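You operate a simulated robot arm through the tools that you are given. There is no shell and no other tool. Be economical: measure what you need, move in short steps, check, and stop when the job is done.

You are at the controls of a simulated robot arm. One attempt, no reset.

Task
Stack the house tin from the side bench on top of the mint tin. Push the pot cupboard door shut. Open the urn cupboard door, take the orange-handled jug from the shelf of the urn cupboard and put it on top of the blue pouch and shut the door again. Switch the switch under the right small urn off. Switch the boost switch on the freezer on. Press the screen key to switch it off. Press the teal key on the till two times. Switch the fast cool switch on the steel fridge on. Do these in any order. Set down upright: orange-handled jug.

It is judged by the outcome, as a careful person would: the job done as asked, and still so three seconds after it is handed in. It fails if anything else is knocked over, pushed out of place, dropped, spilled or broken.

Robot
A 6-joint arm with a two-finger gripper on a trunk, on a base that drives. Base frame: it is fixed to the floor where the robot stands at the start and does not move with it; the origin is under the middle of the robot, x ahead of it, y to its left, z up. Lengths are in cm, angles in degrees, forces in N, time in s.
Its first joint turns from -115.0 to 115.0 degrees. Places, roughly: blue pouch (20x17x8 cm) [-120, 270, 100]; boost switch on the freezer [-100, 310, 20]; fast cool switch on the steel fridge [-100, 630, 80]; orange-handled jug [-125, 200, 50]; pot cupboard door [-90, 80, 50]; screen key [100, 270, 110]; switch under the right small urn [-120, 210, 100]; teal key on the till [20, 670, 110]; tin [50, 25, 100]; urn cupboard door [-100, 210, 50]. Payload 2.1 kg.
Tool frame: the origin (TCP) lies between the finger pads and is the grasp point; the fingertips stand 2 cm ahead of it; z points along the fingers, y is the line along which they close. The gripper opens to 10 cm. The gripper's body begins 6.3 cm behind the TCP.
Orientation is told as [roll, pitch, yaw] about the base's x, y, z axes, in that order, counted from this pose: with the fingers straight down and closing along the base's y, the tool's x points along the base's -x, its y along +y and its z along -z.

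Tools
- The arm moves only by the tool step_arm. Its argument "plan" is a list of rows, each a list of 7 numbers: the shift along the tool's x, y, z in cm, then the turn, a rotation vector about the tool's x, y, z in degrees, then the closure, from 0 (fully open) to 1 (shut). In form: [[tx, ty, tz, rx, ry, rz, claw], ...]. A call has 1 to 8 rows; each row is the pose to reach, as a shift and turn from the pose commanded when the call began, along the tool's axes at that moment. A row lasts 0.2 s, in which the tool goes at most 5 cm and 8.6 degrees; a call with a longer step from one row to the next is refused whole, and so is a gripper value outside its range. Where a pose cannot be reached the arm comes as near as it can. A force on the tool above 40 N (or 10 N above the force at the start of the call, whichever is more), or a blocked arm, ends the call early, and 0.2 s more pass. Each finger travels about 15.3 cm/s and halts on what it meets, pressing with about 22 N; the grip force reading is that of the motor and also rises with nothing between the fingers. The clock runs only during rows and for 0.2 s after the last one: add rows that repeat a pose to give the fingers time. The reply holds the time, the measured pose of the TCP, the force on the tool along the base axes, the opening and the grip force, in the units named above and with some noise, with the torque about the TCP (base axes, N m) and any sound that the robot's microphone picked up.
- Cameras (640 x 400 px; columns grow to the right, rows downward): "scene" is now at [1.91, 13.67, 171.81]; the picture's right is [-0.03, -1.00, 0.00], its down [-0.74, 0.02, -0.67] and it looks along [0.67, -0.02, -0.74] (base axes); focal length 281 px, centre (320, 200). "wrist" rides on the gripper at [7, -1.9, -9.9] in the tool frame; the picture's right is [0.26, 0.97, 0.00], its down [-0.75, 0.20, -0.63] and it looks along [-0.61, 0.16, 0.78] (tool axes); focal length 230 px, centre (320, 200). There is no depth. A picture from a camera that has moved, and an enlarged one, comes with that camera's place and axes in the base frame and with its lens.
- camera(camera): a new picture of that camera. The clock stands still meanwhile.
- slide_trunk(by): slides the trunk up (or, below 0, down) by that many cm; the arm and the scene camera ride with it, the base frame stays. It gives what a move gives, with no picture.
- roll_base(legs): drives the robot by 1 to 6 legs, each [ahead, turn to the left] in cm and degrees, along the robot's own axes; the way and the turn of a leg run together, so that a leg with both is an arc; at most 150 cm and 180 degrees a leg. The arm and the cameras ride along, it lands a little off, and it stops where it bumps. It gives what a move gives.
- aim_head(pan, tilt): turns the head with the scene camera to pan (to the left, within 155 degrees either way) and tilt (down, from -29 to 69), counted from straight ahead of the robot. It gives what a move gives.
- enlarge(camera, box): a new picture of the part [left, top, right, bottom] of that camera's present view, enlarged. The clock stands still meanwhile.
- job_done(): hands the job in; it is judged then, once.

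Work in short steps. Places have to be worked out from the pictures, the camera data and where the tool is seen: move nearer, look again, correct. Check each grasp and each placing, and mend what went wrong. You have 186 turns and 148 pictures in all, those below and enlarged ones among them. Open the gripper and draw the arm clear of the work before you hand the job in, unless the task says otherwise; then end with one line.

The tools are called after "Call:" by a JSON object that holds its "api" and its "payload". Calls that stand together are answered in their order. step_arm: Moves the arm, as the interface text tells. Its arguments: {"type":"object","properties":{"plan":{"type":"array","items":{"type":"array","items":{"type":"number"}}}},"required":["plan"]} The other tools are called the same way: slide_trunk (by) slides the trunk up or down; roll_base (legs) drives the base; aim_head (pan, tilt) turns the head that bears the scene camera; camera (camera) takes a picture; enlarge (camera, box) takes an enlarged picture of a part of a camera's view; job_done () hands the job in.

At the start:

```text
clock: 0.0
position: [28.33, 0.85, 132.0]
orientation: [0.0, 0.0, 0.0]
wrist_force: [0.6, -0.3, 0.1]
torque: [0.01, 0.01, 0.02]
opening: 9.99
gripper_force: 0.1
trunk travel left (down, up): [-92.5, 6.5]
robot x, y, heading: [0.36, 0.08, 0.1]
head pan, tilt: [-1.8, 47.7]
```

scene: 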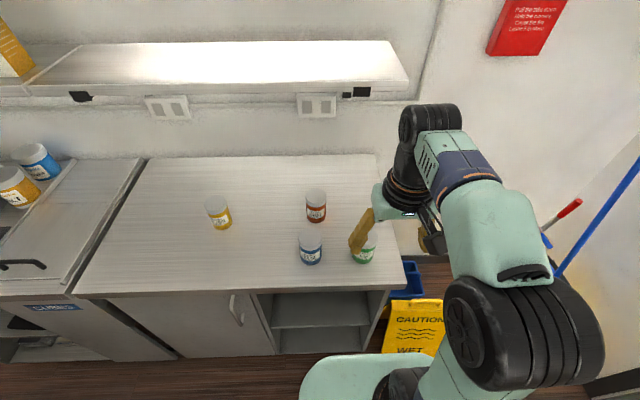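
wrist: 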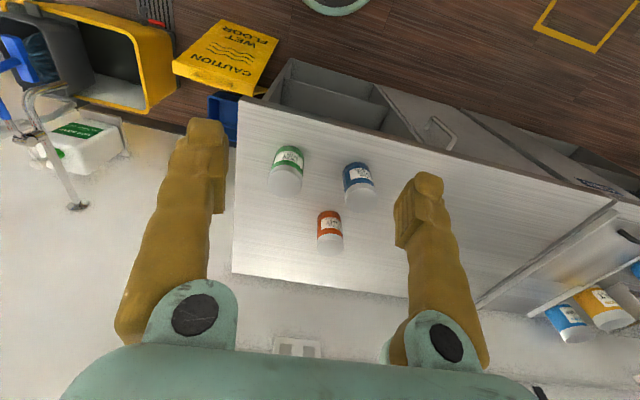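

I start by reading the tin labels on the bench with an enlarged scene view.

Call:
{"api": "enlarge", "payload": {"camera": "scene", "box": [190, 170, 400, 300]}}

Call:
{"api": "enlarge", "payload": {"camera": "wrist", "box": [250, 130, 400, 260]}}

```text
3.05 times, centred on (295, 235) of scene
camera zoom: at [1.91, 13.67, 171.81], right [-0.03, -1.0, 0.0], down [-0.74, 0.02, -0.67], along [0.67, -0.02, -0.74], focal length 858 px, centre (396, 93)
```

zoom: 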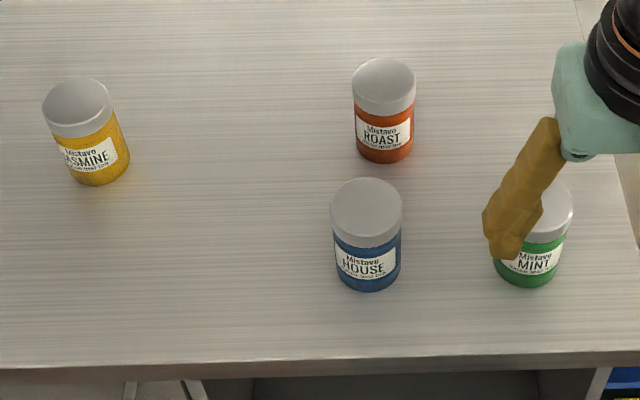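

```text
3.08 times, centred on (325, 195) of wrist
camera zoom: at [21.23, -0.88, 141.79], right [-0.26, 0.97, 0.0], down [0.75, 0.2, 0.63], along [0.61, 0.16, -0.78], focal length 708 px, centre (305, 215)
```

zoom: 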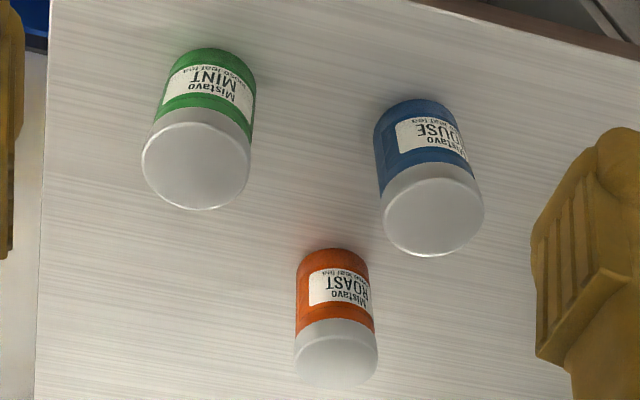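

Triangulated: house lid about (47.9, 15.0, 104.4), mint lid about (48, -1.2, 104.4), bench top about z 95.5. I try to move the tool above the house tin.

Call:
{"api": "step_arm", "payload": {"plan": [[-4, 3, 0, 0, 0, 0, 0], [-8, 6, 0, 0, 0, 0, 0], [-12, 9, 2, 0, 0, 0, 0], [-16, 12, 4, 0, 0, 0, 0], [-19.6, 14.2, 7, 0, 0, 0, 0], [-19.6, 14.2, 10, 0, 0, 0, 0], [-19.6, 14.2, 10, 0, 0, 0, 0]]}}

```text
refused: row 3 steps farther than a row can; nothing moved
```

Row 3 was 5.4 cm long, so I shorten the steps.

Call:
{"api": "step_arm", "payload": {"plan": [[-3.2, 2.4, 1, 0, 0, 0, 0], [-6.4, 4.8, 3, 0, 0, 0, 0], [-9.8, 7.2, 5, 0, 0, 0, 0], [-13, 9.4, 7, 0, 0, 0, 0], [-16.4, 11.8, 9, 0, 0, 0, 0], [-19.6, 14.2, 10, 0, 0, 0, 0], [-19.6, 14.2, 10, 0, 0, 0, 0]]}}

Call:
{"api": "camera", "payload": {"camera": "wrist"}}

```text
clock: 1.6
position: [43.69, 12.95, 121.45]
orientation: [0.0, 0.1, 0.0]
wrist_force: [-0.2, -0.4, 0.5]
torque: [-0.04, -0.02, 0.01]
opening: 10.0
gripper_force: 0.0
out of reach, approached as far as the arm can: row 5, 6, 7
trunk travel left (down, up): [-92.5, 6.5]
robot x, y, heading: [-0.02, 0.08, -0.3]
head pan, tilt: [-1.8, 47.7]
```

```text
143 pictures are left
camera wrist: at [36.62, 11.22, 131.36], right [-0.26, 0.97, 0.0], down [0.75, 0.2, 0.63], along [0.61, 0.16, -0.78], focal length 230 px, centre (320, 200)
```

wrist: 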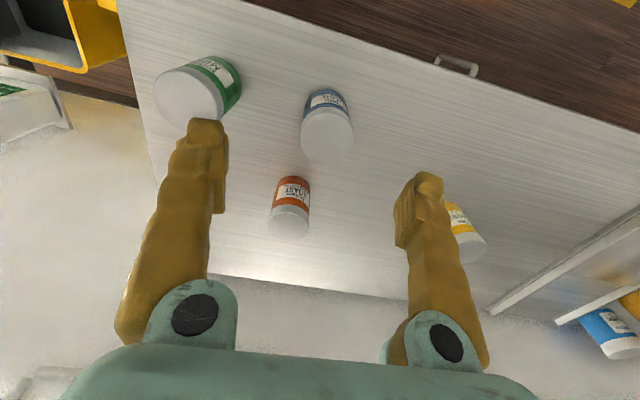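

The arm is at its forward limit, and the new view confirms house at about (47.7, 15.0) and mint at about (47.5, -1.2). I roll forward 6 cm.

Call:
{"api": "roll_base", "payload": {"legs": [[6, 0]]}}

```text
clock: 2.6
position: [50.18, 13.51, 122.03]
orientation: [0.0, -0.3, -0.1]
wrist_force: [1.3, 0.2, 0.2]
torque: [0.02, 0.09, 0.0]
opening: 9.99
gripper_force: 0.0
trunk travel left (down, up): [-92.5, 6.5]
robot x, y, heading: [6.07, 0.1, 0.1]
head pan, tilt: [-1.8, 47.7]
```

Next I align over the house tin (x -2.5, y +1.5) before lowering the trunk.

Call:
{"api": "step_arm", "payload": {"plan": [[2.5, 1.5, 0, 0, 0, 0, 0], [2.5, 1.5, 0, 0, 0, 0, 0]]}}

Call:
{"api": "slide_trunk", "payload": {"by": -12}}

Call:
{"api": "camera", "payload": {"camera": "wrist"}}

Call:
{"api": "camera", "payload": {"camera": "scene"}}

```text
clock: 3.2
position: [49.39, 14.03, 122.38]
orientation: [-0.1, -0.3, 0.0]
wrist_force: [-0.6, 0.8, -0.9]
torque: [0.01, 0.02, -0.01]
opening: 9.98
gripper_force: 0.1
out of reach, approached as far as the arm can: row 1, 2
trunk travel left (down, up): [-92.5, 6.5]
robot x, y, heading: [5.93, -0.21, -0.3]
head pan, tilt: [-1.8, 47.7]
```

```text
clock: 4.7
position: [48.79, 14.0, 110.46]
orientation: [0.0, -0.6, 0.0]
wrist_force: [0.1, 0.4, -0.4]
torque: [-0.01, 0.01, 0.0]
opening: 10.0
gripper_force: 0.1
trunk travel left (down, up): [-80.5, 18.5]
robot x, y, heading: [6.11, 0.12, 0.1]
head pan, tilt: [-1.8, 47.7]
```

```text
142 pictures are left
camera wrist: at [41.66, 12.19, 120.32], right [-0.26, 0.97, 0.0], down [0.74, 0.2, 0.64], along [0.62, 0.16, -0.77], focal length 230 px, centre (320, 200)
```

wrist: 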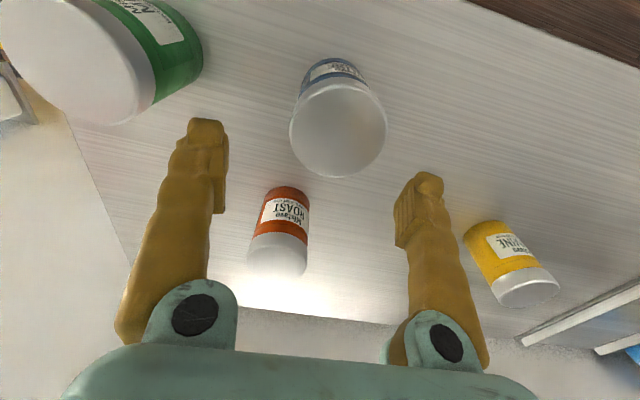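

```text
141 pictures are left
camera scene: at [7.96, 13.68, 159.82], right [-0.03, -1.0, 0.0], down [-0.74, 0.02, -0.67], along [0.67, -0.02, -0.74], focal length 281 px, centre (320, 200)
```

scene: 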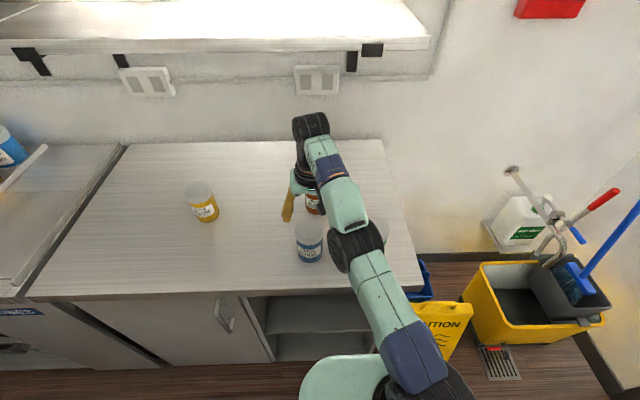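

House lid works out to (47.7, 15.0, 104.4). I align and descend to z 101.4, staying open.

Call:
{"api": "step_arm", "payload": {"plan": [[1.1, 1, 0, 0, 0, 0, 0], [1.1, 1, 0, 0, 0, 0, 0], [1.1, 1, 3, 0, 0, 0, 0], [1.1, 1, 3, 0, 0, 0, 0]]}}

Call:
{"api": "camera", "payload": {"camera": "wrist"}}

```text
clock: 5.7
position: [47.79, 15.04, 107.45]
orientation: [0.0, -0.6, 0.1]
wrist_force: [-0.2, 0.1, 0.0]
torque: [-0.01, 0.03, 0.01]
opening: 10.01
gripper_force: 0.1
out of reach, approached as far as the arm can: row 1, 2
trunk travel left (down, up): [-80.5, 18.5]
robot x, y, heading: [5.73, 0.09, 0.1]
head pan, tilt: [-1.8, 47.7]
```

```text
140 pictures are left
camera wrist: at [40.57, 13.2, 117.27], right [-0.26, 0.97, 0.0], down [0.74, 0.2, 0.64], along [0.62, 0.16, -0.77], focal length 230 px, centre (320, 200)
```

wrist: 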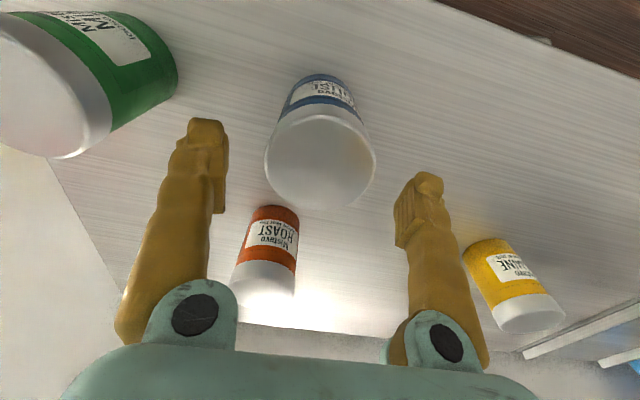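

Well centred between the fingers; I descend to about z 101.2 and close.

Call:
{"api": "step_arm", "payload": {"plan": [[0, 0, 3, 0, 0, 0, 0], [0, 0, 6.2, 0, 0, 0, 0], [0, 0, 6.2, 0, 0, 0, 0], [0, 0, 6.2, 0, 0, 0, 0.5], [0, 0, 6.2, 0, 0, 0, 1], [0, 0, 6.2, 0, 0, 0, 1]]}}

Call:
{"api": "camera", "payload": {"camera": "wrist"}}

```text
clock: 7.1
position: [47.84, 15.0, 101.23]
orientation: [0.0, -0.7, 0.0]
wrist_force: [-0.3, 0.2, -0.1]
torque: [-0.01, 0.0, 0.0]
opening: 7.06
gripper_force: 21.9
trunk travel left (down, up): [-80.5, 18.5]
robot x, y, heading: [6.32, -0.14, -0.2]
head pan, tilt: [-1.8, 47.7]
```

```text
139 pictures are left
camera wrist: at [40.62, 13.19, 111.06], right [-0.26, 0.97, 0.0], down [0.74, 0.2, 0.64], along [0.62, 0.16, -0.77], focal length 230 px, centre (320, 200)
```

wrist: 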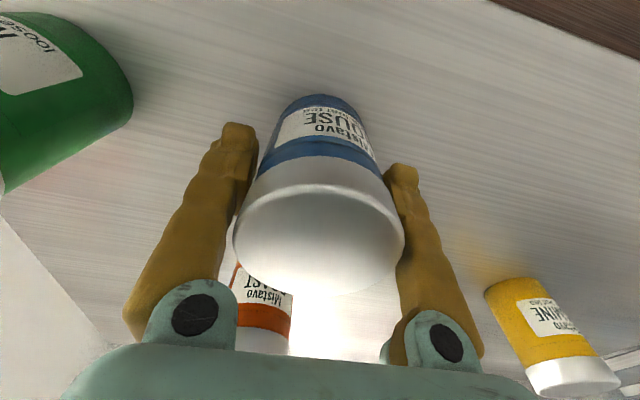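

Grip holds at 7.06 cm. I lift 12 cm and check the mint tin from there.

Call:
{"api": "step_arm", "payload": {"plan": [[0, 0, -3, 0, 0, 0, 1], [0, 0, -7, 0, 0, 0, 1], [0, 0, -12, 0, 0, 0, 1], [0, 0, -12, 0, 0, 0, 1]]}}

Call:
{"api": "camera", "payload": {"camera": "wrist"}}

Call:
{"api": "enlarge", "payload": {"camera": "scene", "box": [240, 150, 440, 300]}}

```text
clock: 8.1
position: [47.58, 15.04, 113.24]
orientation: [0.0, -0.5, 0.0]
wrist_force: [0.2, 0.2, -1.9]
torque: [-0.01, 0.01, 0.03]
opening: 7.06
gripper_force: 21.9
out of reach, approached as far as the arm can: row 3
trunk travel left (down, up): [-80.5, 18.5]
robot x, y, heading: [6.09, 0.03, -0.1]
head pan, tilt: [-1.8, 47.7]
```

```text
138 pictures are left
camera wrist: at [40.4, 13.21, 123.07], right [-0.26, 0.97, 0.0], down [0.74, 0.2, 0.64], along [0.62, 0.16, -0.77], focal length 230 px, centre (320, 200)
```

wrist: 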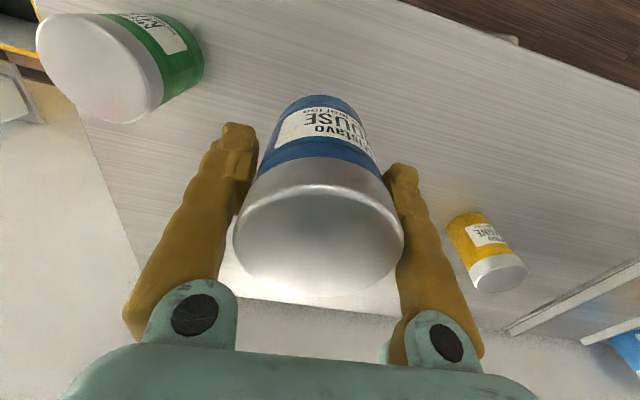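

```text
2.67 times, centred on (340, 225) of scene
camera zoom: at [8.04, 13.71, 159.81], right [-0.03, -1.0, 0.0], down [-0.74, 0.02, -0.67], along [0.67, -0.02, -0.74], focal length 750 px, centre (267, 133)
```

zoom: 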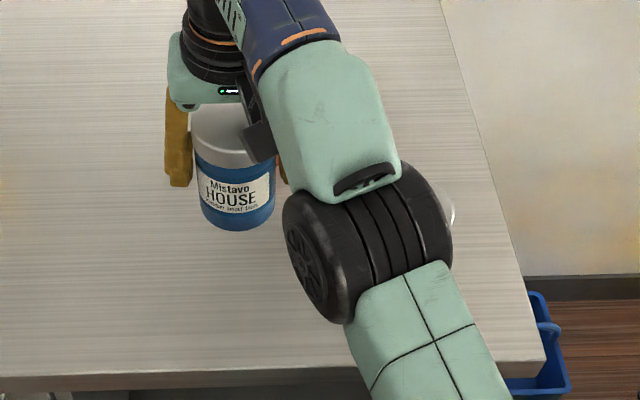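

Mint lid at (47.75, -1.4). I carry the tin over at the current height (bottom about 3 cm above the mint lid).

Call:
{"api": "step_arm", "payload": {"plan": [[0, -4, 0, 0, 0, 0, 1], [0, -8, 0, 0, 0, 0, 1], [0, -12, 0, 0, 0, 0, 1], [0, -16.44, 0, 0, 0, 0, 1], [-0.2, -16.44, 0, 0, 0, 0, 1], [-0.2, -16.44, 0, 0, 0, 0, 1]]}}

Call:
{"api": "camera", "payload": {"camera": "wrist"}}

Call:
{"api": "enlarge", "payload": {"camera": "scene", "box": [300, 150, 500, 300]}}

```text
clock: 9.5
position: [49.78, -1.57, 113.73]
orientation: [0.0, -0.2, 0.1]
wrist_force: [0.3, -0.4, -2.6]
torque: [-0.02, 0.03, 0.02]
opening: 7.05
gripper_force: 21.9
out of reach, approached as far as the arm can: row 1, 2, 3, 4, 5, 6
trunk travel left (down, up): [-80.5, 18.5]
robot x, y, heading: [6.33, -0.1, -0.0]
head pan, tilt: [-1.8, 47.7]
```

```text
136 pictures are left
camera wrist: at [42.68, -3.4, 123.68], right [-0.26, 0.97, 0.0], down [0.75, 0.2, 0.63], along [0.61, 0.16, -0.77], focal length 230 px, centre (320, 200)
```

wrist: 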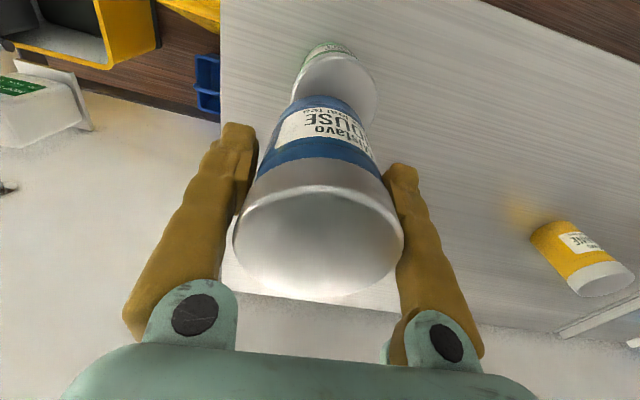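

```text
2.67 times, centred on (400, 225) of scene
camera zoom: at [8.0, 13.7, 159.81], right [-0.03, -1.0, 0.0], down [-0.74, 0.02, -0.67], along [0.67, -0.02, -0.74], focal length 750 px, centre (107, 133)
```

zoom: 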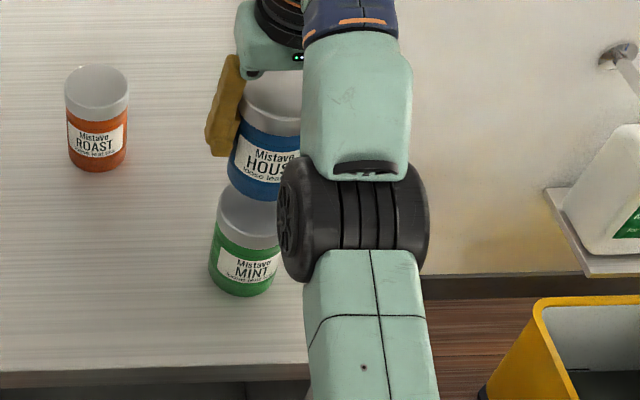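

The arm landed 2 cm too far out in x (49.8). I nudge it back toward x 47.85 and look at the reading.

Call:
{"api": "step_arm", "payload": {"plan": [[1, 0.15, 0.5, 0, 0, 0, 1], [1.95, 0.15, 1, 0, 0, 0, 1], [1.95, 0.15, 1, 0, 0, 0, 1]]}}

Call:
{"api": "camera", "payload": {"camera": "wrist"}}

```text
clock: 10.3
position: [49.72, -1.49, 113.89]
orientation: [0.0, -0.3, 0.0]
wrist_force: [-0.1, -0.8, -2.3]
torque: [0.05, 0.01, 0.02]
opening: 7.04
gripper_force: 22.0
out of reach, approached as far as the arm can: row 1, 2, 3
trunk travel left (down, up): [-80.5, 18.5]
robot x, y, heading: [6.15, 0.19, -0.1]
head pan, tilt: [-1.8, 47.7]
```

```text
134 pictures are left
camera wrist: at [42.67, -3.3, 123.72], right [-0.26, 0.97, 0.0], down [0.75, 0.2, 0.63], along [0.61, 0.16, -0.77], focal length 230 px, centre (320, 200)
```

wrist: 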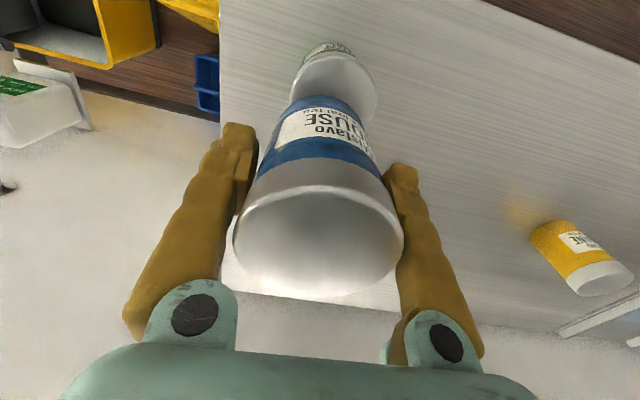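

The arm is at some limit here, so I roll the base back 1.9 cm instead.

Call:
{"api": "roll_base", "payload": {"legs": [[-1.9, 0]]}}

Call:
{"api": "camera", "payload": {"camera": "wrist"}}

```text
clock: 11.1
position: [48.23, -1.44, 113.74]
orientation: [0.0, -0.1, -0.1]
wrist_force: [0.3, -0.6, -1.9]
torque: [0.02, 0.07, 0.03]
opening: 7.08
gripper_force: 21.8
trunk travel left (down, up): [-80.5, 18.5]
robot x, y, heading: [4.13, 0.3, 0.2]
head pan, tilt: [-1.8, 47.7]
```

```text
133 pictures are left
camera wrist: at [41.14, -3.3, 123.59], right [-0.26, 0.97, 0.0], down [0.75, 0.2, 0.63], along [0.61, 0.16, -0.78], focal length 230 px, centre (320, 200)
```

wrist: 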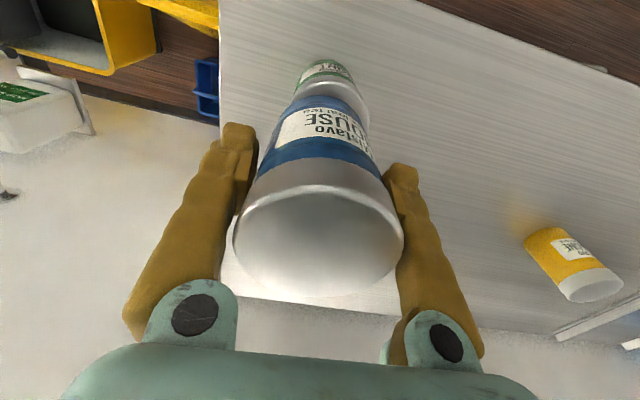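

Now at x 48.2; one more tiny roll back, then lower the trunk 3 cm.

Call:
{"api": "roll_base", "payload": {"legs": [[-0.4, 0]]}}

Call:
{"api": "slide_trunk", "payload": {"by": -2.6}}

Call:
{"api": "enlarge", "payload": {"camera": "scene", "box": [300, 150, 460, 270]}}

Call:
{"api": "enlarge", "payload": {"camera": "wrist", "box": [220, 20, 420, 150]}}

```text
clock: 11.8
position: [47.65, -1.5, 113.85]
orientation: [0.0, -0.1, 0.0]
wrist_force: [0.6, 0.0, -1.5]
torque: [-0.02, -0.01, 0.01]
opening: 7.03
gripper_force: 22.4
trunk travel left (down, up): [-80.5, 18.5]
robot x, y, heading: [3.49, 0.06, -0.1]
head pan, tilt: [-1.8, 47.7]
```

```text
clock: 12.5
position: [47.45, -1.54, 111.58]
orientation: [0.1, -0.6, -0.1]
wrist_force: [4.5, -0.9, 33.7]
torque: [-0.01, 0.1, 0.08]
opening: 7.11
gripper_force: 21.9
trunk travel left (down, up): [-77.9, 21.1]
robot x, y, heading: [3.83, -0.21, -0.3]
head pan, tilt: [-1.8, 47.7]
```

```text
3.33 times, centred on (380, 210) of scene
camera zoom: at [5.31, 13.64, 157.28], right [-0.03, -1.0, 0.0], down [-0.74, 0.02, -0.67], along [0.67, -0.02, -0.74], focal length 938 px, centre (120, 167)
```

zoom: 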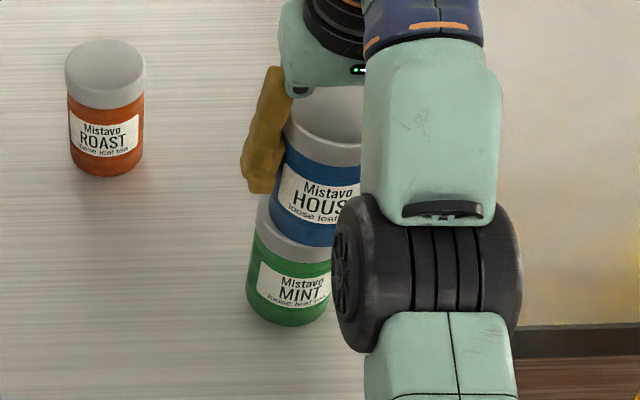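

```text
3.08 times, centred on (320, 85) of wrist
camera zoom: at [40.07, -3.34, 121.37], right [-0.26, 0.97, 0.0], down [0.74, 0.2, 0.64], along [0.62, 0.16, -0.77], focal length 708 px, centre (320, 554)
```

zoom: 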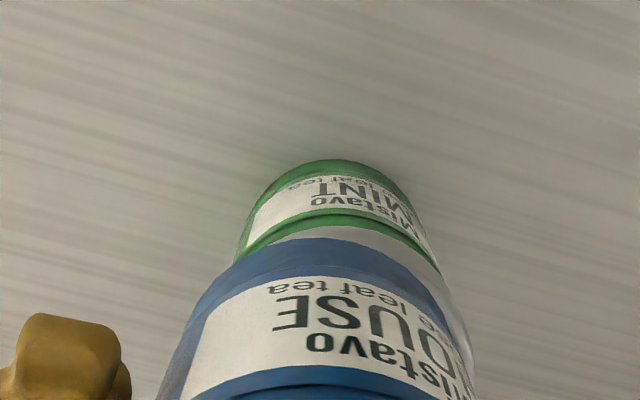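

Contact (34 N): the house tin is on the mint lid, but the views show it about 0.5 cm too far to -y. I raise 1.5 cm, shift, and recheck.

Call:
{"api": "slide_trunk", "payload": {"by": 1.5}}

Call:
{"api": "step_arm", "payload": {"plan": [[-0.2, 0.5, 0, 0, 0, 0, 1], [-0.2, 0.5, 0, 0, 0, 0, 1]]}}

Call:
{"api": "enlarge", "payload": {"camera": "wrist", "box": [220, 20, 420, 150]}}

```text
clock: 13.1
position: [47.44, -1.5, 112.8]
orientation: [0.0, -0.2, 0.0]
wrist_force: [0.2, 0.2, -1.5]
torque: [0.01, 0.0, 0.03]
opening: 7.06
gripper_force: 21.7
trunk travel left (down, up): [-79.4, 19.6]
robot x, y, heading: [3.49, 0.11, -0.1]
head pan, tilt: [-1.8, 47.7]
```

```text
clock: 13.7
position: [47.64, -0.94, 112.66]
orientation: [-0.1, -0.3, -0.1]
wrist_force: [0.8, 0.1, -1.4]
torque: [0.0, -0.02, 0.0]
opening: 7.05
gripper_force: 21.8
trunk travel left (down, up): [-79.4, 19.6]
robot x, y, heading: [3.96, 0.0, -0.2]
head pan, tilt: [-1.8, 47.7]
```

```text
3.08 times, centred on (320, 85) of wrist
camera zoom: at [40.56, -2.83, 122.58], right [-0.26, 0.97, 0.0], down [0.75, 0.2, 0.63], along [0.61, 0.16, -0.77], focal length 708 px, centre (320, 554)
```

zoom: 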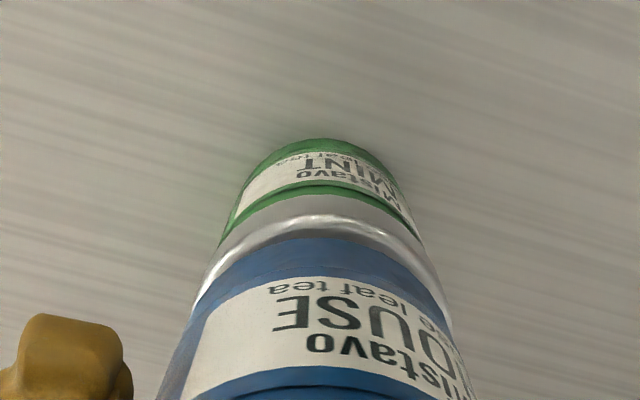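

Axes are now aligned. I lower 1.1 cm for light contact.

Call:
{"api": "slide_trunk", "payload": {"by": -1.1}}

```text
clock: 14.3
position: [47.77, -1.08, 111.62]
orientation: [0.0, -0.3, 0.0]
wrist_force: [-0.6, 0.5, -1.9]
torque: [-0.01, -0.02, 0.03]
opening: 7.04
gripper_force: 22.0
trunk travel left (down, up): [-78.3, 20.7]
robot x, y, heading: [4.04, 0.21, 0.0]
head pan, tilt: [-1.8, 47.7]
```

No contact yet; a bit lower.

Call:
{"api": "slide_trunk", "payload": {"by": -0.3}}

```text
clock: 14.8
position: [47.69, -0.99, 111.63]
orientation: [0.0, -0.6, -0.1]
wrist_force: [4.8, -1.2, 23.5]
torque: [-0.11, 0.04, 0.03]
opening: 7.06
gripper_force: 21.8
trunk travel left (down, up): [-78.0, 21.0]
robot x, y, heading: [3.92, 0.17, -0.0]
head pan, tilt: [-1.8, 47.7]
```

In contact (23 N). I open the fingers and then rise with the trunk.

Call:
{"api": "step_arm", "payload": {"plan": [[0, 0, -0.15, 0, 0, 0, 0.9], [0, 0, -0.15, 0, 0, 0, 0.25], [0, 0, -0.15, 0, 0, 0, 0], [0, 0, -0.15, 0, 0, 0, 0]]}}

Call:
{"api": "slide_trunk", "payload": {"by": 12}}

Call:
{"api": "camera", "payload": {"camera": "wrist"}}

Call:
{"api": "camera", "payload": {"camera": "scene"}}

```text
clock: 15.8
position: [47.74, -0.97, 111.56]
orientation: [0.0, -0.3, 0.0]
wrist_force: [0.2, -0.3, -0.5]
torque: [-0.03, 0.01, 0.0]
opening: 9.98
gripper_force: 0.0
trunk travel left (down, up): [-78.0, 21.0]
robot x, y, heading: [4.44, 0.04, 0.0]
head pan, tilt: [-1.8, 47.7]
```

```text
clock: 17.3
position: [47.72, -0.99, 123.46]
orientation: [0.0, -0.3, 0.0]
wrist_force: [0.2, -0.1, 0.2]
torque: [0.02, 0.02, -0.02]
opening: 9.99
gripper_force: 0.0
trunk travel left (down, up): [-90.0, 9.0]
robot x, y, heading: [3.99, 0.12, -0.0]
head pan, tilt: [-1.8, 47.7]
```

```text
129 pictures are left
camera wrist: at [40.55, -2.81, 133.33], right [-0.26, 0.97, 0.0], down [0.75, 0.2, 0.63], along [0.61, 0.16, -0.77], focal length 230 px, centre (320, 200)
```

wrist: 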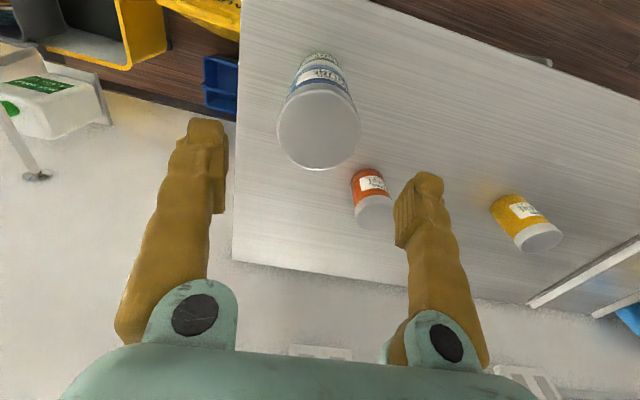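

```text
128 pictures are left
camera scene: at [5.68, 13.68, 169.31], right [-0.03, -1.0, 0.0], down [-0.74, 0.02, -0.67], along [0.67, -0.02, -0.74], focal length 281 px, centre (320, 200)
```

scene: 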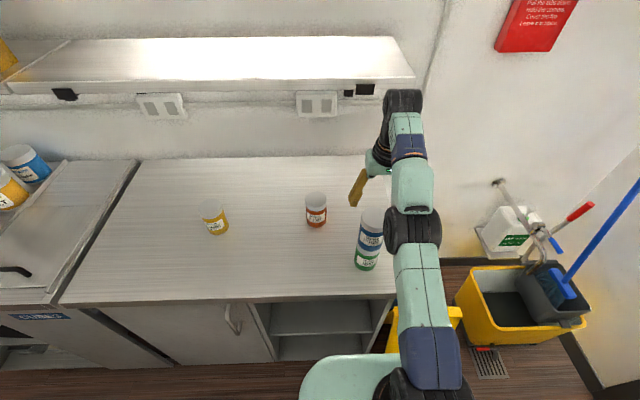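

House is stacked squarely on mint. I back off 35 cm and look around the room.

Call:
{"api": "roll_base", "payload": {"legs": [[-30, 0]]}}

Call:
{"api": "aim_head", "payload": {"pan": 100, "tilt": 25}}

Call:
{"api": "camera", "payload": {"camera": "scene"}}

Call:
{"api": "aim_head", "payload": {"pan": 150, "tilt": 30}}

Call:
{"api": "camera", "payload": {"camera": "scene"}}

```text
clock: 19.4
position: [17.63, -0.91, 123.5]
orientation: [-0.1, -0.3, -0.1]
wrist_force: [-0.1, 1.0, -0.5]
torque: [-0.03, -0.05, 0.02]
opening: 10.0
gripper_force: 0.0
trunk travel left (down, up): [-90.0, 9.0]
robot x, y, heading: [-26.06, 0.01, 0.2]
head pan, tilt: [-1.8, 47.7]
```

```text
clock: 21.2
position: [17.64, -0.98, 123.6]
orientation: [-0.1, -0.3, 0.0]
wrist_force: [0.6, -0.4, 0.7]
torque: [0.0, 0.04, -0.01]
opening: 9.99
gripper_force: 0.2
trunk travel left (down, up): [-90.0, 9.0]
robot x, y, heading: [-26.47, -0.09, -0.2]
head pan, tilt: [100.0, 25.0]
```

```text
127 pictures are left
camera scene: at [-33.97, 23.0, 172.75], right [0.98, 0.17, 0.0], down [0.07, -0.42, -0.91], along [-0.16, 0.89, -0.42], focal length 281 px, centre (320, 200)
```

scene: 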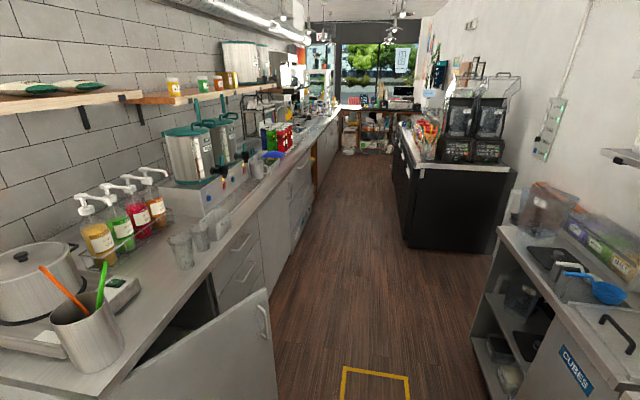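

```text
clock: 22.4
position: [17.6, -0.98, 123.5]
orientation: [0.0, -0.3, 0.0]
wrist_force: [0.8, -0.7, 0.8]
torque: [-0.01, -0.06, -0.02]
opening: 10.02
gripper_force: 0.0
trunk travel left (down, up): [-90.0, 9.0]
robot x, y, heading: [-26.72, 0.03, -0.3]
head pan, tilt: [150.0, 30.0]
```

```text
126 pictures are left
camera scene: at [-40.2, 18.46, 171.95], right [0.5, 0.87, 0.0], down [0.43, -0.25, -0.87], along [-0.75, 0.43, -0.5], focal length 281 px, centre (320, 200)
```

scene: 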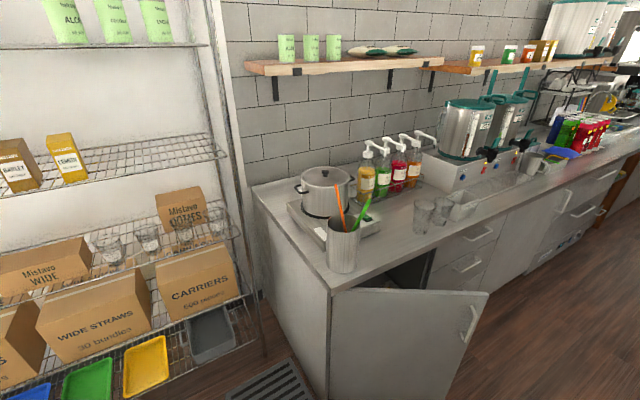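

The pot door is ajar about 30°, its hinge near (-103, 62) and free edge near (-74, 114). I turn the tool to point forward, for pushing, in two calls.

Call:
{"api": "step_arm", "payload": {"plan": [[0, 0, 0, 0, -8.5, 0, 1], [0, 0, 0, 0, -17, 0, 1], [0, 0, 0, 0, -25.5, 0, 1], [0, 0, 0, 0, -34, 0, 1], [0, 0, 0, 0, -42.5, 0, 1], [0, 0, 0, 0, -51, 0, 1]]}}

Call:
{"api": "step_arm", "payload": {"plan": [[0, 0, 0, 0, -8.5, 0, 1], [0, 0, 0, 0, -17, 0, 1], [0, 0, 0, 0, -25.5, 0, 1], [0, 0, 0, 0, -34, 0, 1], [0, 0, 0, 0, -38.5, 0, 1], [0, 0, 0, 0, -38.5, 0, 1]]}}

```text
clock: 23.8
position: [7.53, -1.47, 151.98]
orientation: [0.1, -47.2, 0.0]
wrist_force: [-0.1, -0.4, 0.1]
torque: [0.01, 0.0, -0.02]
opening: 0.0
gripper_force: 22.1
out of reach, approached as far as the arm can: row 1, 2, 3, 4, 5, 6
trunk travel left (down, up): [-90.0, 9.0]
robot x, y, heading: [-25.9, -0.08, 0.1]
head pan, tilt: [150.0, 30.0]
```

```text
clock: 25.1
position: [4.82, -1.96, 166.67]
orientation: [-0.4, -85.3, 0.5]
wrist_force: [-0.3, 0.2, 0.6]
torque: [-0.03, -0.03, -0.01]
opening: 0.03
gripper_force: 22.5
out of reach, approached as far as the arm can: row 1, 2, 3, 4, 5, 6
trunk travel left (down, up): [-90.0, 9.0]
robot x, y, heading: [-26.32, -0.3, 0.1]
head pan, tilt: [150.0, 30.0]
```

Tool is now nearly horizontal but raised to z 167. I test reaching lower and forward in this posture.

Call:
{"api": "step_arm", "payload": {"plan": [[4, 0, 1, 0, -1, 0, 1], [8, 0, 3, 0, -3, 0, 1], [12, 0, 5, 0, -4.7, 0, 1], [16, 0, 7, 0, -4.7, 0, 1], [20, 0, 9, 0, -4.7, 0, 1], [24, 0, 11, 0, -4.7, 0, 1], [24, 0, 11, 0, -4.7, 0, 1]]}}

Call:
{"api": "aim_head", "payload": {"pan": -20, "tilt": 40}}

Call:
{"api": "camera", "payload": {"camera": "scene"}}

```text
clock: 26.8
position: [10.05, -3.08, 167.63]
orientation: [81.7, -89.9, -81.7]
wrist_force: [-0.6, 0.7, -0.5]
torque: [-0.03, 0.0, 0.01]
opening: 0.0
gripper_force: 21.6
out of reach, approached as far as the arm can: row 1, 2, 3, 4, 5, 6, 7
trunk travel left (down, up): [-90.0, 9.0]
robot x, y, heading: [-26.36, 0.02, 0.0]
head pan, tilt: [150.0, 30.0]
```

```text
clock: 29.3
position: [10.15, -2.97, 167.57]
orientation: [77.4, -89.9, -77.2]
wrist_force: [-0.8, -1.4, 0.5]
torque: [-0.02, 0.03, 0.01]
opening: 0.0
gripper_force: 22.6
trunk travel left (down, up): [-90.0, 9.0]
robot x, y, heading: [-26.32, 0.01, 0.3]
head pan, tilt: [-20.0, 40.0]
```

```text
125 pictures are left
camera scene: at [-24.4, 11.02, 170.42], right [-0.34, -0.94, 0.0], down [-0.6, 0.22, -0.77], along [0.72, -0.26, -0.64], focal length 281 px, centre (320, 200)
```

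scene: 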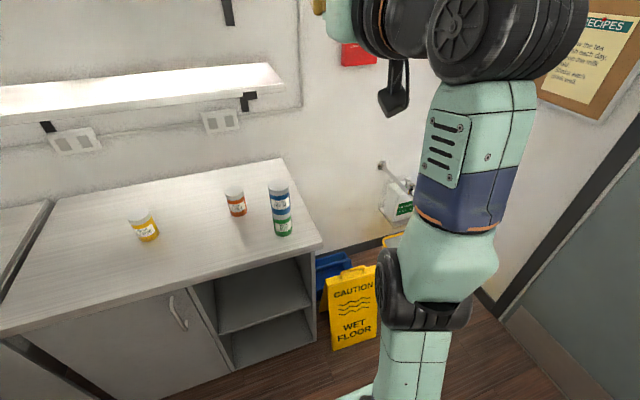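

The arm looks stretched upward (near singular). I swing it forward along an arc to break out.

Call:
{"api": "step_arm", "payload": {"plan": [[0.2, 0, 3, 0, 0, 0, 1], [0.8, 0, 6, 0, 0, 0, 1], [1.8, 0, 9, 0, 0, 0, 1], [3.5, 0, 12, 0, 0, 0, 1], [6, 0, 15, 0, 0, 0, 1], [9, 0, 18, 0, 0, 0, 1], [13, 0, 20, 0, 0, 0, 1], [13, 0, 20, 0, 0, 0, 1]]}}

Call:
{"api": "camera", "payload": {"camera": "scene"}}

```text
clock: 31.1
position: [30.61, -2.82, 154.85]
orientation: [128.6, -89.9, -128.4]
wrist_force: [-0.2, 0.5, 0.2]
torque: [-0.01, 0.0, -0.01]
opening: 0.0
gripper_force: 21.4
out of reach, approached as far as the arm can: row 1, 2, 3, 4
trunk travel left (down, up): [-90.0, 9.0]
robot x, y, heading: [-26.45, 0.09, 0.2]
head pan, tilt: [-20.0, 40.0]
```

```text
124 pictures are left
camera scene: at [-24.42, 11.02, 170.42], right [-0.34, -0.94, 0.0], down [-0.6, 0.22, -0.77], along [0.72, -0.26, -0.64], focal length 281 px, centre (320, 200)
```

scene: 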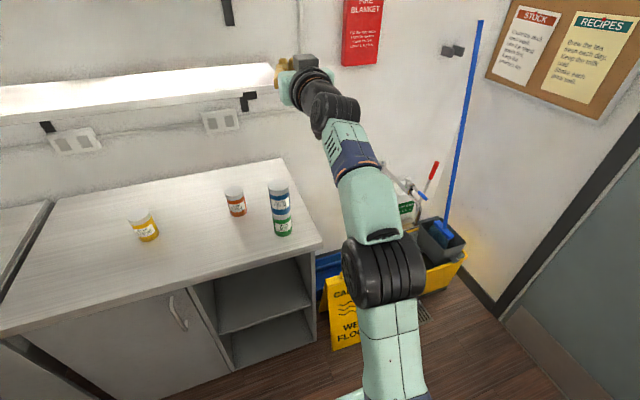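

That worked: tool horizontal, 57 cm ahead. Now I lower it 25 cm and draw it back a bit to find a bent, flexible pose.

Call:
{"api": "step_arm", "payload": {"plan": [[4, 0, -1, 0, 0, 0, 1], [8, 0, -2, 0, 0, 0, 1], [12, 0, -3, 0, 0, 0, 1], [16, 0, -5, 0, 0, 0, 1], [20, 0, -7, 0, 0, 0, 1], [24, 0, -9, 0, 0, 0, 1], [28, 0, -11, 0, 0, 0, 1], [28, 0, -11, 0, 0, 0, 1]]}}

Call:
{"api": "camera", "payload": {"camera": "wrist"}}

```text
clock: 32.9
position: [19.93, -4.62, 129.3]
orientation: [75.5, -88.7, -75.1]
wrist_force: [-0.3, -0.9, 0.3]
torque: [-0.01, 0.0, 0.0]
opening: 0.0
gripper_force: 21.8
out of reach, approached as far as the arm can: row 2, 4, 5, 6, 7, 8
trunk travel left (down, up): [-90.0, 9.0]
robot x, y, heading: [-26.11, -0.29, -0.2]
head pan, tilt: [-20.0, 40.0]
```

```text
123 pictures are left
camera wrist: at [10.05, -6.31, 122.29], right [-0.01, 0.97, -0.24], down [-0.63, 0.18, 0.76], along [0.78, 0.15, 0.61], focal length 230 px, centre (320, 200)
```

wrist: 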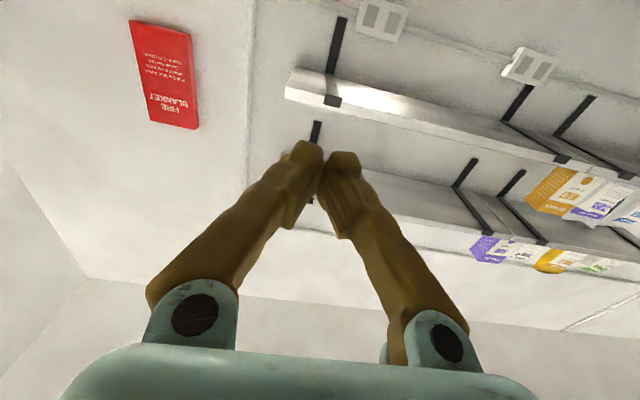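

Good pose: 46 ahead, z 129. I roll the hand 180° so that the wrist camera looks from above.

Call:
{"api": "step_arm", "payload": {"plan": [[0, 0, 0, 0, 0, 8.5, 1], [0, 0, 0, 0, 0, 17, 1], [0, 0, 0, 0, 0, 25.5, 1], [0, 0, 0, 0, 0, 34, 1], [0, 0, 0, 0, 0, 42.5, 1], [0, 0, 0, 0, 0, 51, 1], [0, 0, 0, 0, 0, 59.5, 1], [0, 0, 0, 0, 0, 60, 1]]}}

Call:
{"api": "step_arm", "payload": {"plan": [[0, 0, 0, 0, 0, 8.5, 1], [0, 0, 0, 0, 0, 17, 1], [0, 0, 0, 0, 0, 25.5, 1], [0, 0, 0, 0, 0, 34, 1], [0, 0, 0, 0, 0, 42.5, 1], [0, 0, 0, 0, 0, 51, 1], [0, 0, 0, 0, 0, 59.5, 1], [0, 0, 0, 0, 0, 60, 1]]}}

Call:
{"api": "step_arm", "payload": {"plan": [[0, 0, 0, 0, 0, 8.5, 1], [0, 0, 0, 0, 0, 17, 1], [0, 0, 0, 0, 0, 25.5, 1], [0, 0, 0, 0, 0, 34, 1], [0, 0, 0, 0, 0, 42.5, 1], [0, 0, 0, 0, 0, 51, 1], [0, 0, 0, 0, 0, 59.5, 1], [0, 0, 0, 0, 0, 60, 1]]}}

Call:
{"api": "camera", "payload": {"camera": "wrist"}}

```text
clock: 34.7
position: [20.15, -4.65, 129.2]
orientation: [89.9, -29.7, -89.6]
wrist_force: [0.3, 0.3, -0.2]
torque: [0.03, -0.01, 0.01]
opening: 0.01
gripper_force: 21.8
trunk travel left (down, up): [-90.0, 9.0]
robot x, y, heading: [-26.24, 0.21, -0.1]
head pan, tilt: [-20.0, 40.0]
```

```text
clock: 36.5
position: [20.15, -4.55, 129.14]
orientation: [90.0, 30.1, -89.4]
wrist_force: [0.0, 0.4, -0.6]
torque: [0.0, -0.03, 0.01]
opening: 0.01
gripper_force: 21.3
trunk travel left (down, up): [-90.0, 9.0]
robot x, y, heading: [-25.89, -0.22, 0.3]
head pan, tilt: [-20.0, 40.0]
```

```text
clock: 38.3
position: [20.16, -4.67, 129.23]
orientation: [-97.5, 89.8, 82.9]
wrist_force: [-0.8, 0.2, -0.2]
torque: [-0.02, 0.03, -0.01]
opening: 0.0
gripper_force: 22.2
trunk travel left (down, up): [-90.0, 9.0]
robot x, y, heading: [-26.35, -0.25, -0.1]
head pan, tilt: [-20.0, 40.0]
```

```text
122 pictures are left
camera wrist: at [10.11, -2.81, 136.13], right [0.01, -0.97, 0.25], down [-0.63, -0.2, -0.75], along [0.78, -0.15, -0.61], focal length 230 px, centre (320, 200)
```

wrist: 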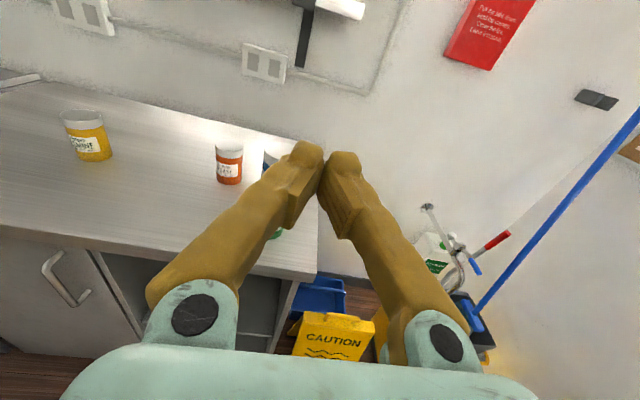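

Camera is now on top. I drive into the aisle beside the pot cupboard door and face it.

Call:
{"api": "roll_base", "payload": {"legs": [[0, 90], [104, 0], [0, 90]]}}

Call:
{"api": "aim_head", "payload": {"pan": 10, "tilt": 45}}

Call:
{"api": "camera", "payload": {"camera": "scene"}}

Call:
{"api": "camera", "payload": {"camera": "wrist"}}

```text
clock: 51.3
position: [-70.72, 109.42, 129.16]
orientation: [-103.4, 89.9, -104.0]
wrist_force: [0.3, 0.3, 0.0]
torque: [-0.04, 0.02, -0.02]
opening: 0.0
gripper_force: 22.0
trunk travel left (down, up): [-90.0, 9.0]
robot x, y, heading: [-24.13, 103.96, 179.0]
head pan, tilt: [-20.0, 40.0]
```

```text
clock: 52.3
position: [-70.67, 109.44, 129.21]
orientation: [-107.1, 89.9, -107.6]
wrist_force: [-0.5, -0.3, 0.8]
torque: [0.0, -0.02, 0.03]
opening: 0.01
gripper_force: 21.6
trunk travel left (down, up): [-90.0, 9.0]
robot x, y, heading: [-24.05, 103.98, 179.2]
head pan, tilt: [10.0, 45.0]
```

```text
121 pictures are left
camera scene: at [-26.42, 88.62, 169.69], right [-0.16, 0.99, 0.0], down [0.7, 0.11, -0.71], along [-0.7, -0.11, -0.71], focal length 281 px, centre (320, 200)
```

scene: 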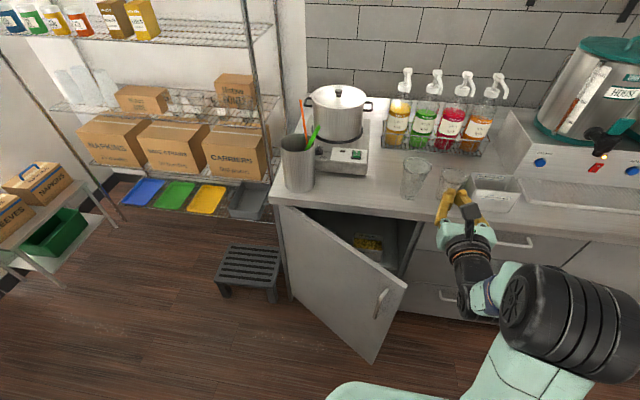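

```text
120 pictures are left
camera wrist: at [-60.84, 107.56, 136.13], right [0.01, 0.97, 0.26], down [0.63, 0.19, -0.75], along [-0.78, 0.17, -0.61], focal length 230 px, centre (320, 200)
```

wrist: 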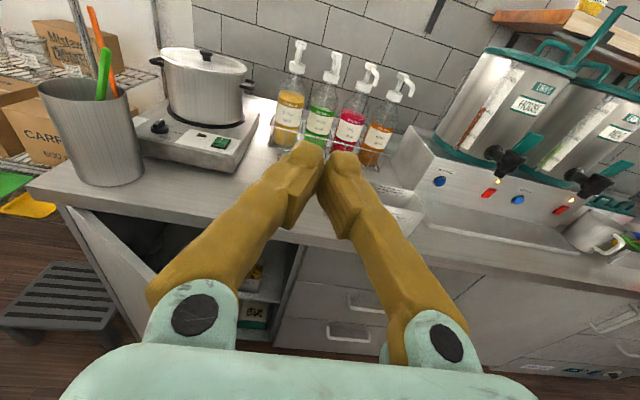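

Door free edge is near (-75, 109), top at z about 88, handle about z 66. I back off 10 cm, lower to z 79, and shift to y about 103.

Call:
{"api": "roll_base", "payload": {"legs": [[-10, 0]]}}

Call:
{"api": "step_arm", "payload": {"plan": [[0, -3.5, 0, 0, 0, 0, 1], [0, -6.5, 0, 0, 0, 0, 1], [0, -6.5, 0, 0, 0, 0, 1]]}}

Call:
{"api": "slide_trunk", "payload": {"by": -50}}

Call:
{"api": "camera", "payload": {"camera": "wrist"}}

Call:
{"api": "camera", "payload": {"camera": "scene"}}

```text
clock: 53.4
position: [-62.51, 109.17, 128.49]
orientation: [-7.4, 89.1, -8.0]
wrist_force: [1.1, 0.5, -0.6]
torque: [0.0, -0.02, -0.02]
opening: 0.0
gripper_force: 22.4
trunk travel left (down, up): [-90.0, 9.0]
robot x, y, heading: [-14.3, 104.11, 179.4]
head pan, tilt: [10.0, 45.0]
```

```text
clock: 54.2
position: [-61.95, 109.23, 128.71]
orientation: [-11.8, 89.4, -12.1]
wrist_force: [-0.9, 0.5, 0.0]
torque: [0.0, 0.0, 0.0]
opening: 0.01
gripper_force: 22.7
out of reach, approached as far as the arm can: row 1, 2, 3
trunk travel left (down, up): [-90.0, 9.0]
robot x, y, heading: [-14.13, 103.79, 178.8]
head pan, tilt: [10.0, 45.0]
```

```text
refused: -50 is not a number from -40 to 40
```

```text
119 pictures are left
camera wrist: at [-52.1, 107.39, 135.74], right [0.0, 0.97, 0.26], down [0.64, 0.19, -0.74], along [-0.77, 0.17, -0.62], focal length 230 px, centre (320, 200)
```

wrist: 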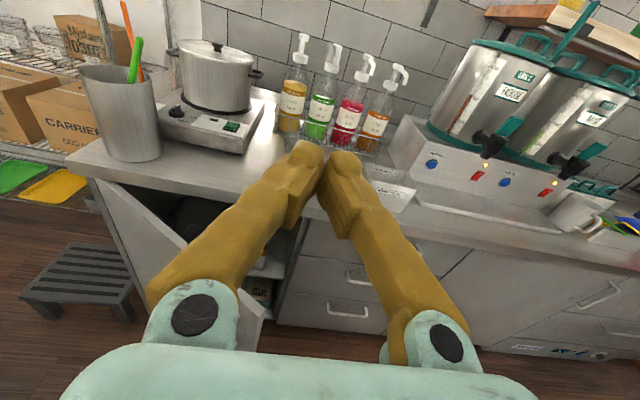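

```text
118 pictures are left
camera scene: at [-17.16, 88.45, 169.68], right [-0.16, 0.99, 0.0], down [0.7, 0.11, -0.7], along [-0.69, -0.11, -0.71], focal length 281 px, centre (320, 200)
```

scene: 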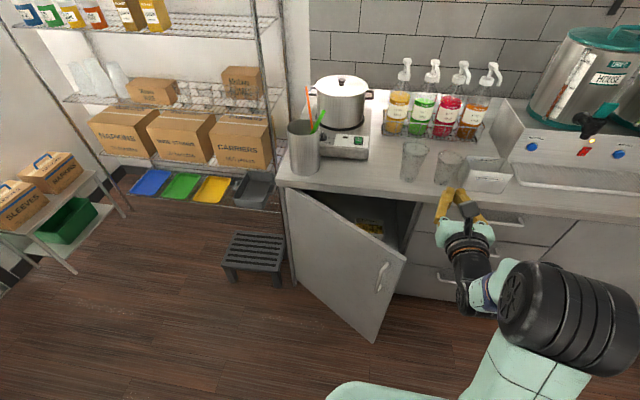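

The arm wouldn't shift sideways, so I turn the base 7° left instead, then lower the trunk 50 cm in two slides.

Call:
{"api": "roll_base", "payload": {"legs": [[0, 7]]}}

Call:
{"api": "slide_trunk", "payload": {"by": -40}}

Call:
{"api": "slide_trunk", "payload": {"by": -10}}

Call:
{"api": "camera", "payload": {"camera": "scene"}}

Call:
{"api": "camera", "payload": {"camera": "wrist"}}

```text
clock: 55.2
position: [-61.57, 103.5, 128.93]
orientation: [-24.1, 89.6, -17.5]
wrist_force: [0.0, -0.1, 1.2]
torque: [0.0, -0.01, -0.02]
opening: 0.0
gripper_force: 21.8
trunk travel left (down, up): [-90.0, 9.0]
robot x, y, heading: [-14.14, 103.92, -174.4]
head pan, tilt: [10.0, 45.0]
```

```text
clock: 59.0
position: [-61.57, 103.56, 88.91]
orientation: [-19.4, 89.5, -12.9]
wrist_force: [-0.1, -0.4, 0.5]
torque: [0.01, 0.01, 0.0]
opening: 0.0
gripper_force: 21.8
trunk travel left (down, up): [-50.0, 49.0]
robot x, y, heading: [-14.17, 103.73, -174.2]
head pan, tilt: [10.0, 45.0]
```

```text
clock: 60.4
position: [-61.55, 103.5, 78.89]
orientation: [-19.9, 89.7, -13.4]
wrist_force: [-0.2, 1.0, 0.9]
torque: [0.0, 0.02, 0.0]
opening: 0.0
gripper_force: 21.5
trunk travel left (down, up): [-40.0, 59.0]
robot x, y, heading: [-13.72, 103.9, -174.0]
head pan, tilt: [10.0, 45.0]
```

```text
117 pictures are left
camera scene: at [-14.59, 88.28, 119.69], right [-0.28, 0.96, 0.0], down [0.68, 0.2, -0.71], along [-0.68, -0.2, -0.71], focal length 281 px, centre (320, 200)
```

scene: 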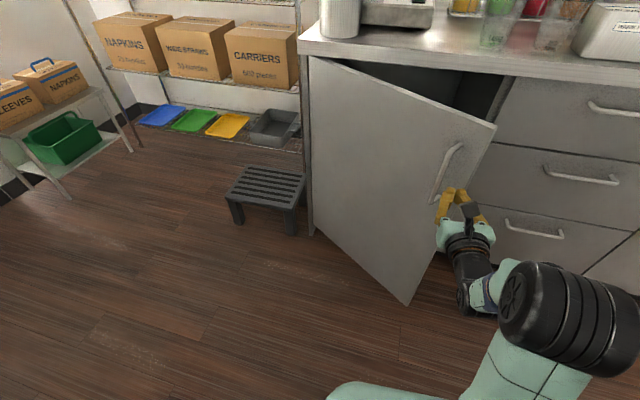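

```text
116 pictures are left
camera wrist: at [-51.7, 102.91, 85.91], right [-0.11, 0.96, 0.26], down [0.61, 0.27, -0.75], along [-0.79, 0.07, -0.61], focal length 230 px, centre (320, 200)
```

wrist: 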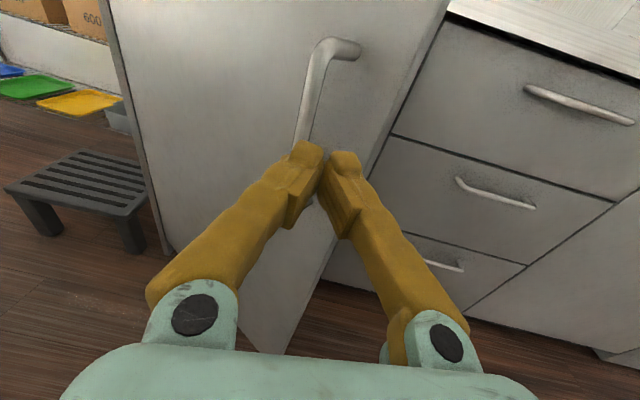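

The fingers line up with the handle (z 68-82). I go 20 cm lower to push on the flat panel beneath it.

Call:
{"api": "slide_trunk", "payload": {"by": -20}}

Call:
{"api": "roll_base", "payload": {"legs": [[12, 0]]}}

Call:
{"api": "camera", "payload": {"camera": "wrist"}}

```text
clock: 62.5
position: [-61.75, 103.71, 58.99]
orientation: [-19.3, 89.6, -13.0]
wrist_force: [-0.1, 0.8, 0.7]
torque: [-0.01, 0.0, 0.01]
opening: 0.03
gripper_force: 21.5
trunk travel left (down, up): [-20.0, 79.0]
robot x, y, heading: [-14.01, 104.07, -173.6]
head pan, tilt: [10.0, 45.0]
```

```text
clock: 63.8
position: [-73.41, 102.42, 58.89]
orientation: [-19.4, 89.7, -13.0]
wrist_force: [0.1, -0.2, 0.6]
torque: [0.01, 0.03, -0.03]
opening: 0.03
gripper_force: 22.3
trunk travel left (down, up): [-20.0, 79.0]
robot x, y, heading: [-25.9, 102.75, -174.3]
head pan, tilt: [10.0, 45.0]
```

```text
115 pictures are left
camera wrist: at [-63.5, 101.72, 65.91], right [-0.11, 0.96, 0.26], down [0.61, 0.27, -0.75], along [-0.79, 0.07, -0.61], focal length 230 px, centre (320, 200)
```

wrist: 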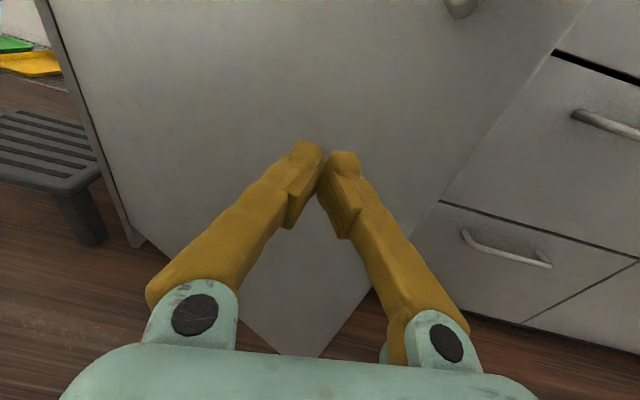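

Tips almost touch the door. I push forward 18 cm.

Call:
{"api": "roll_base", "payload": {"legs": [[18, 0]]}}

Call:
{"api": "camera", "payload": {"camera": "scene"}}

```text
clock: 65.2
position: [-91.18, 100.48, 58.96]
orientation: [-19.3, 89.5, -13.0]
wrist_force: [0.9, 0.0, 0.4]
torque: [0.02, -0.01, 0.02]
opening: 0.0
gripper_force: 22.1
trunk travel left (down, up): [-20.0, 79.0]
robot x, y, heading: [-43.88, 100.9, -174.1]
head pan, tilt: [10.0, 45.0]
```

```text
114 pictures are left
camera scene: at [-44.19, 85.19, 99.69], right [-0.27, 0.96, 0.0], down [0.68, 0.19, -0.71], along [-0.68, -0.19, -0.71], focal length 281 px, centre (320, 200)
```

scene: 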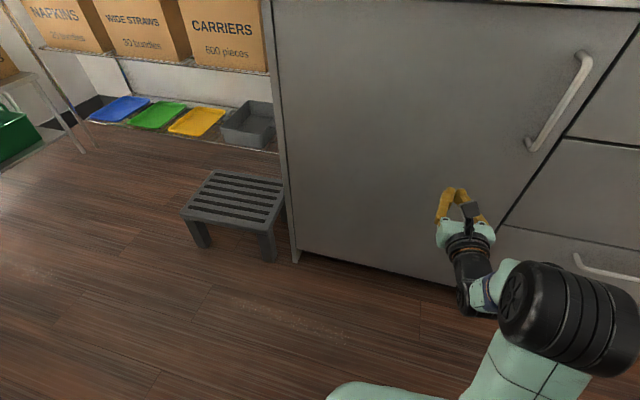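

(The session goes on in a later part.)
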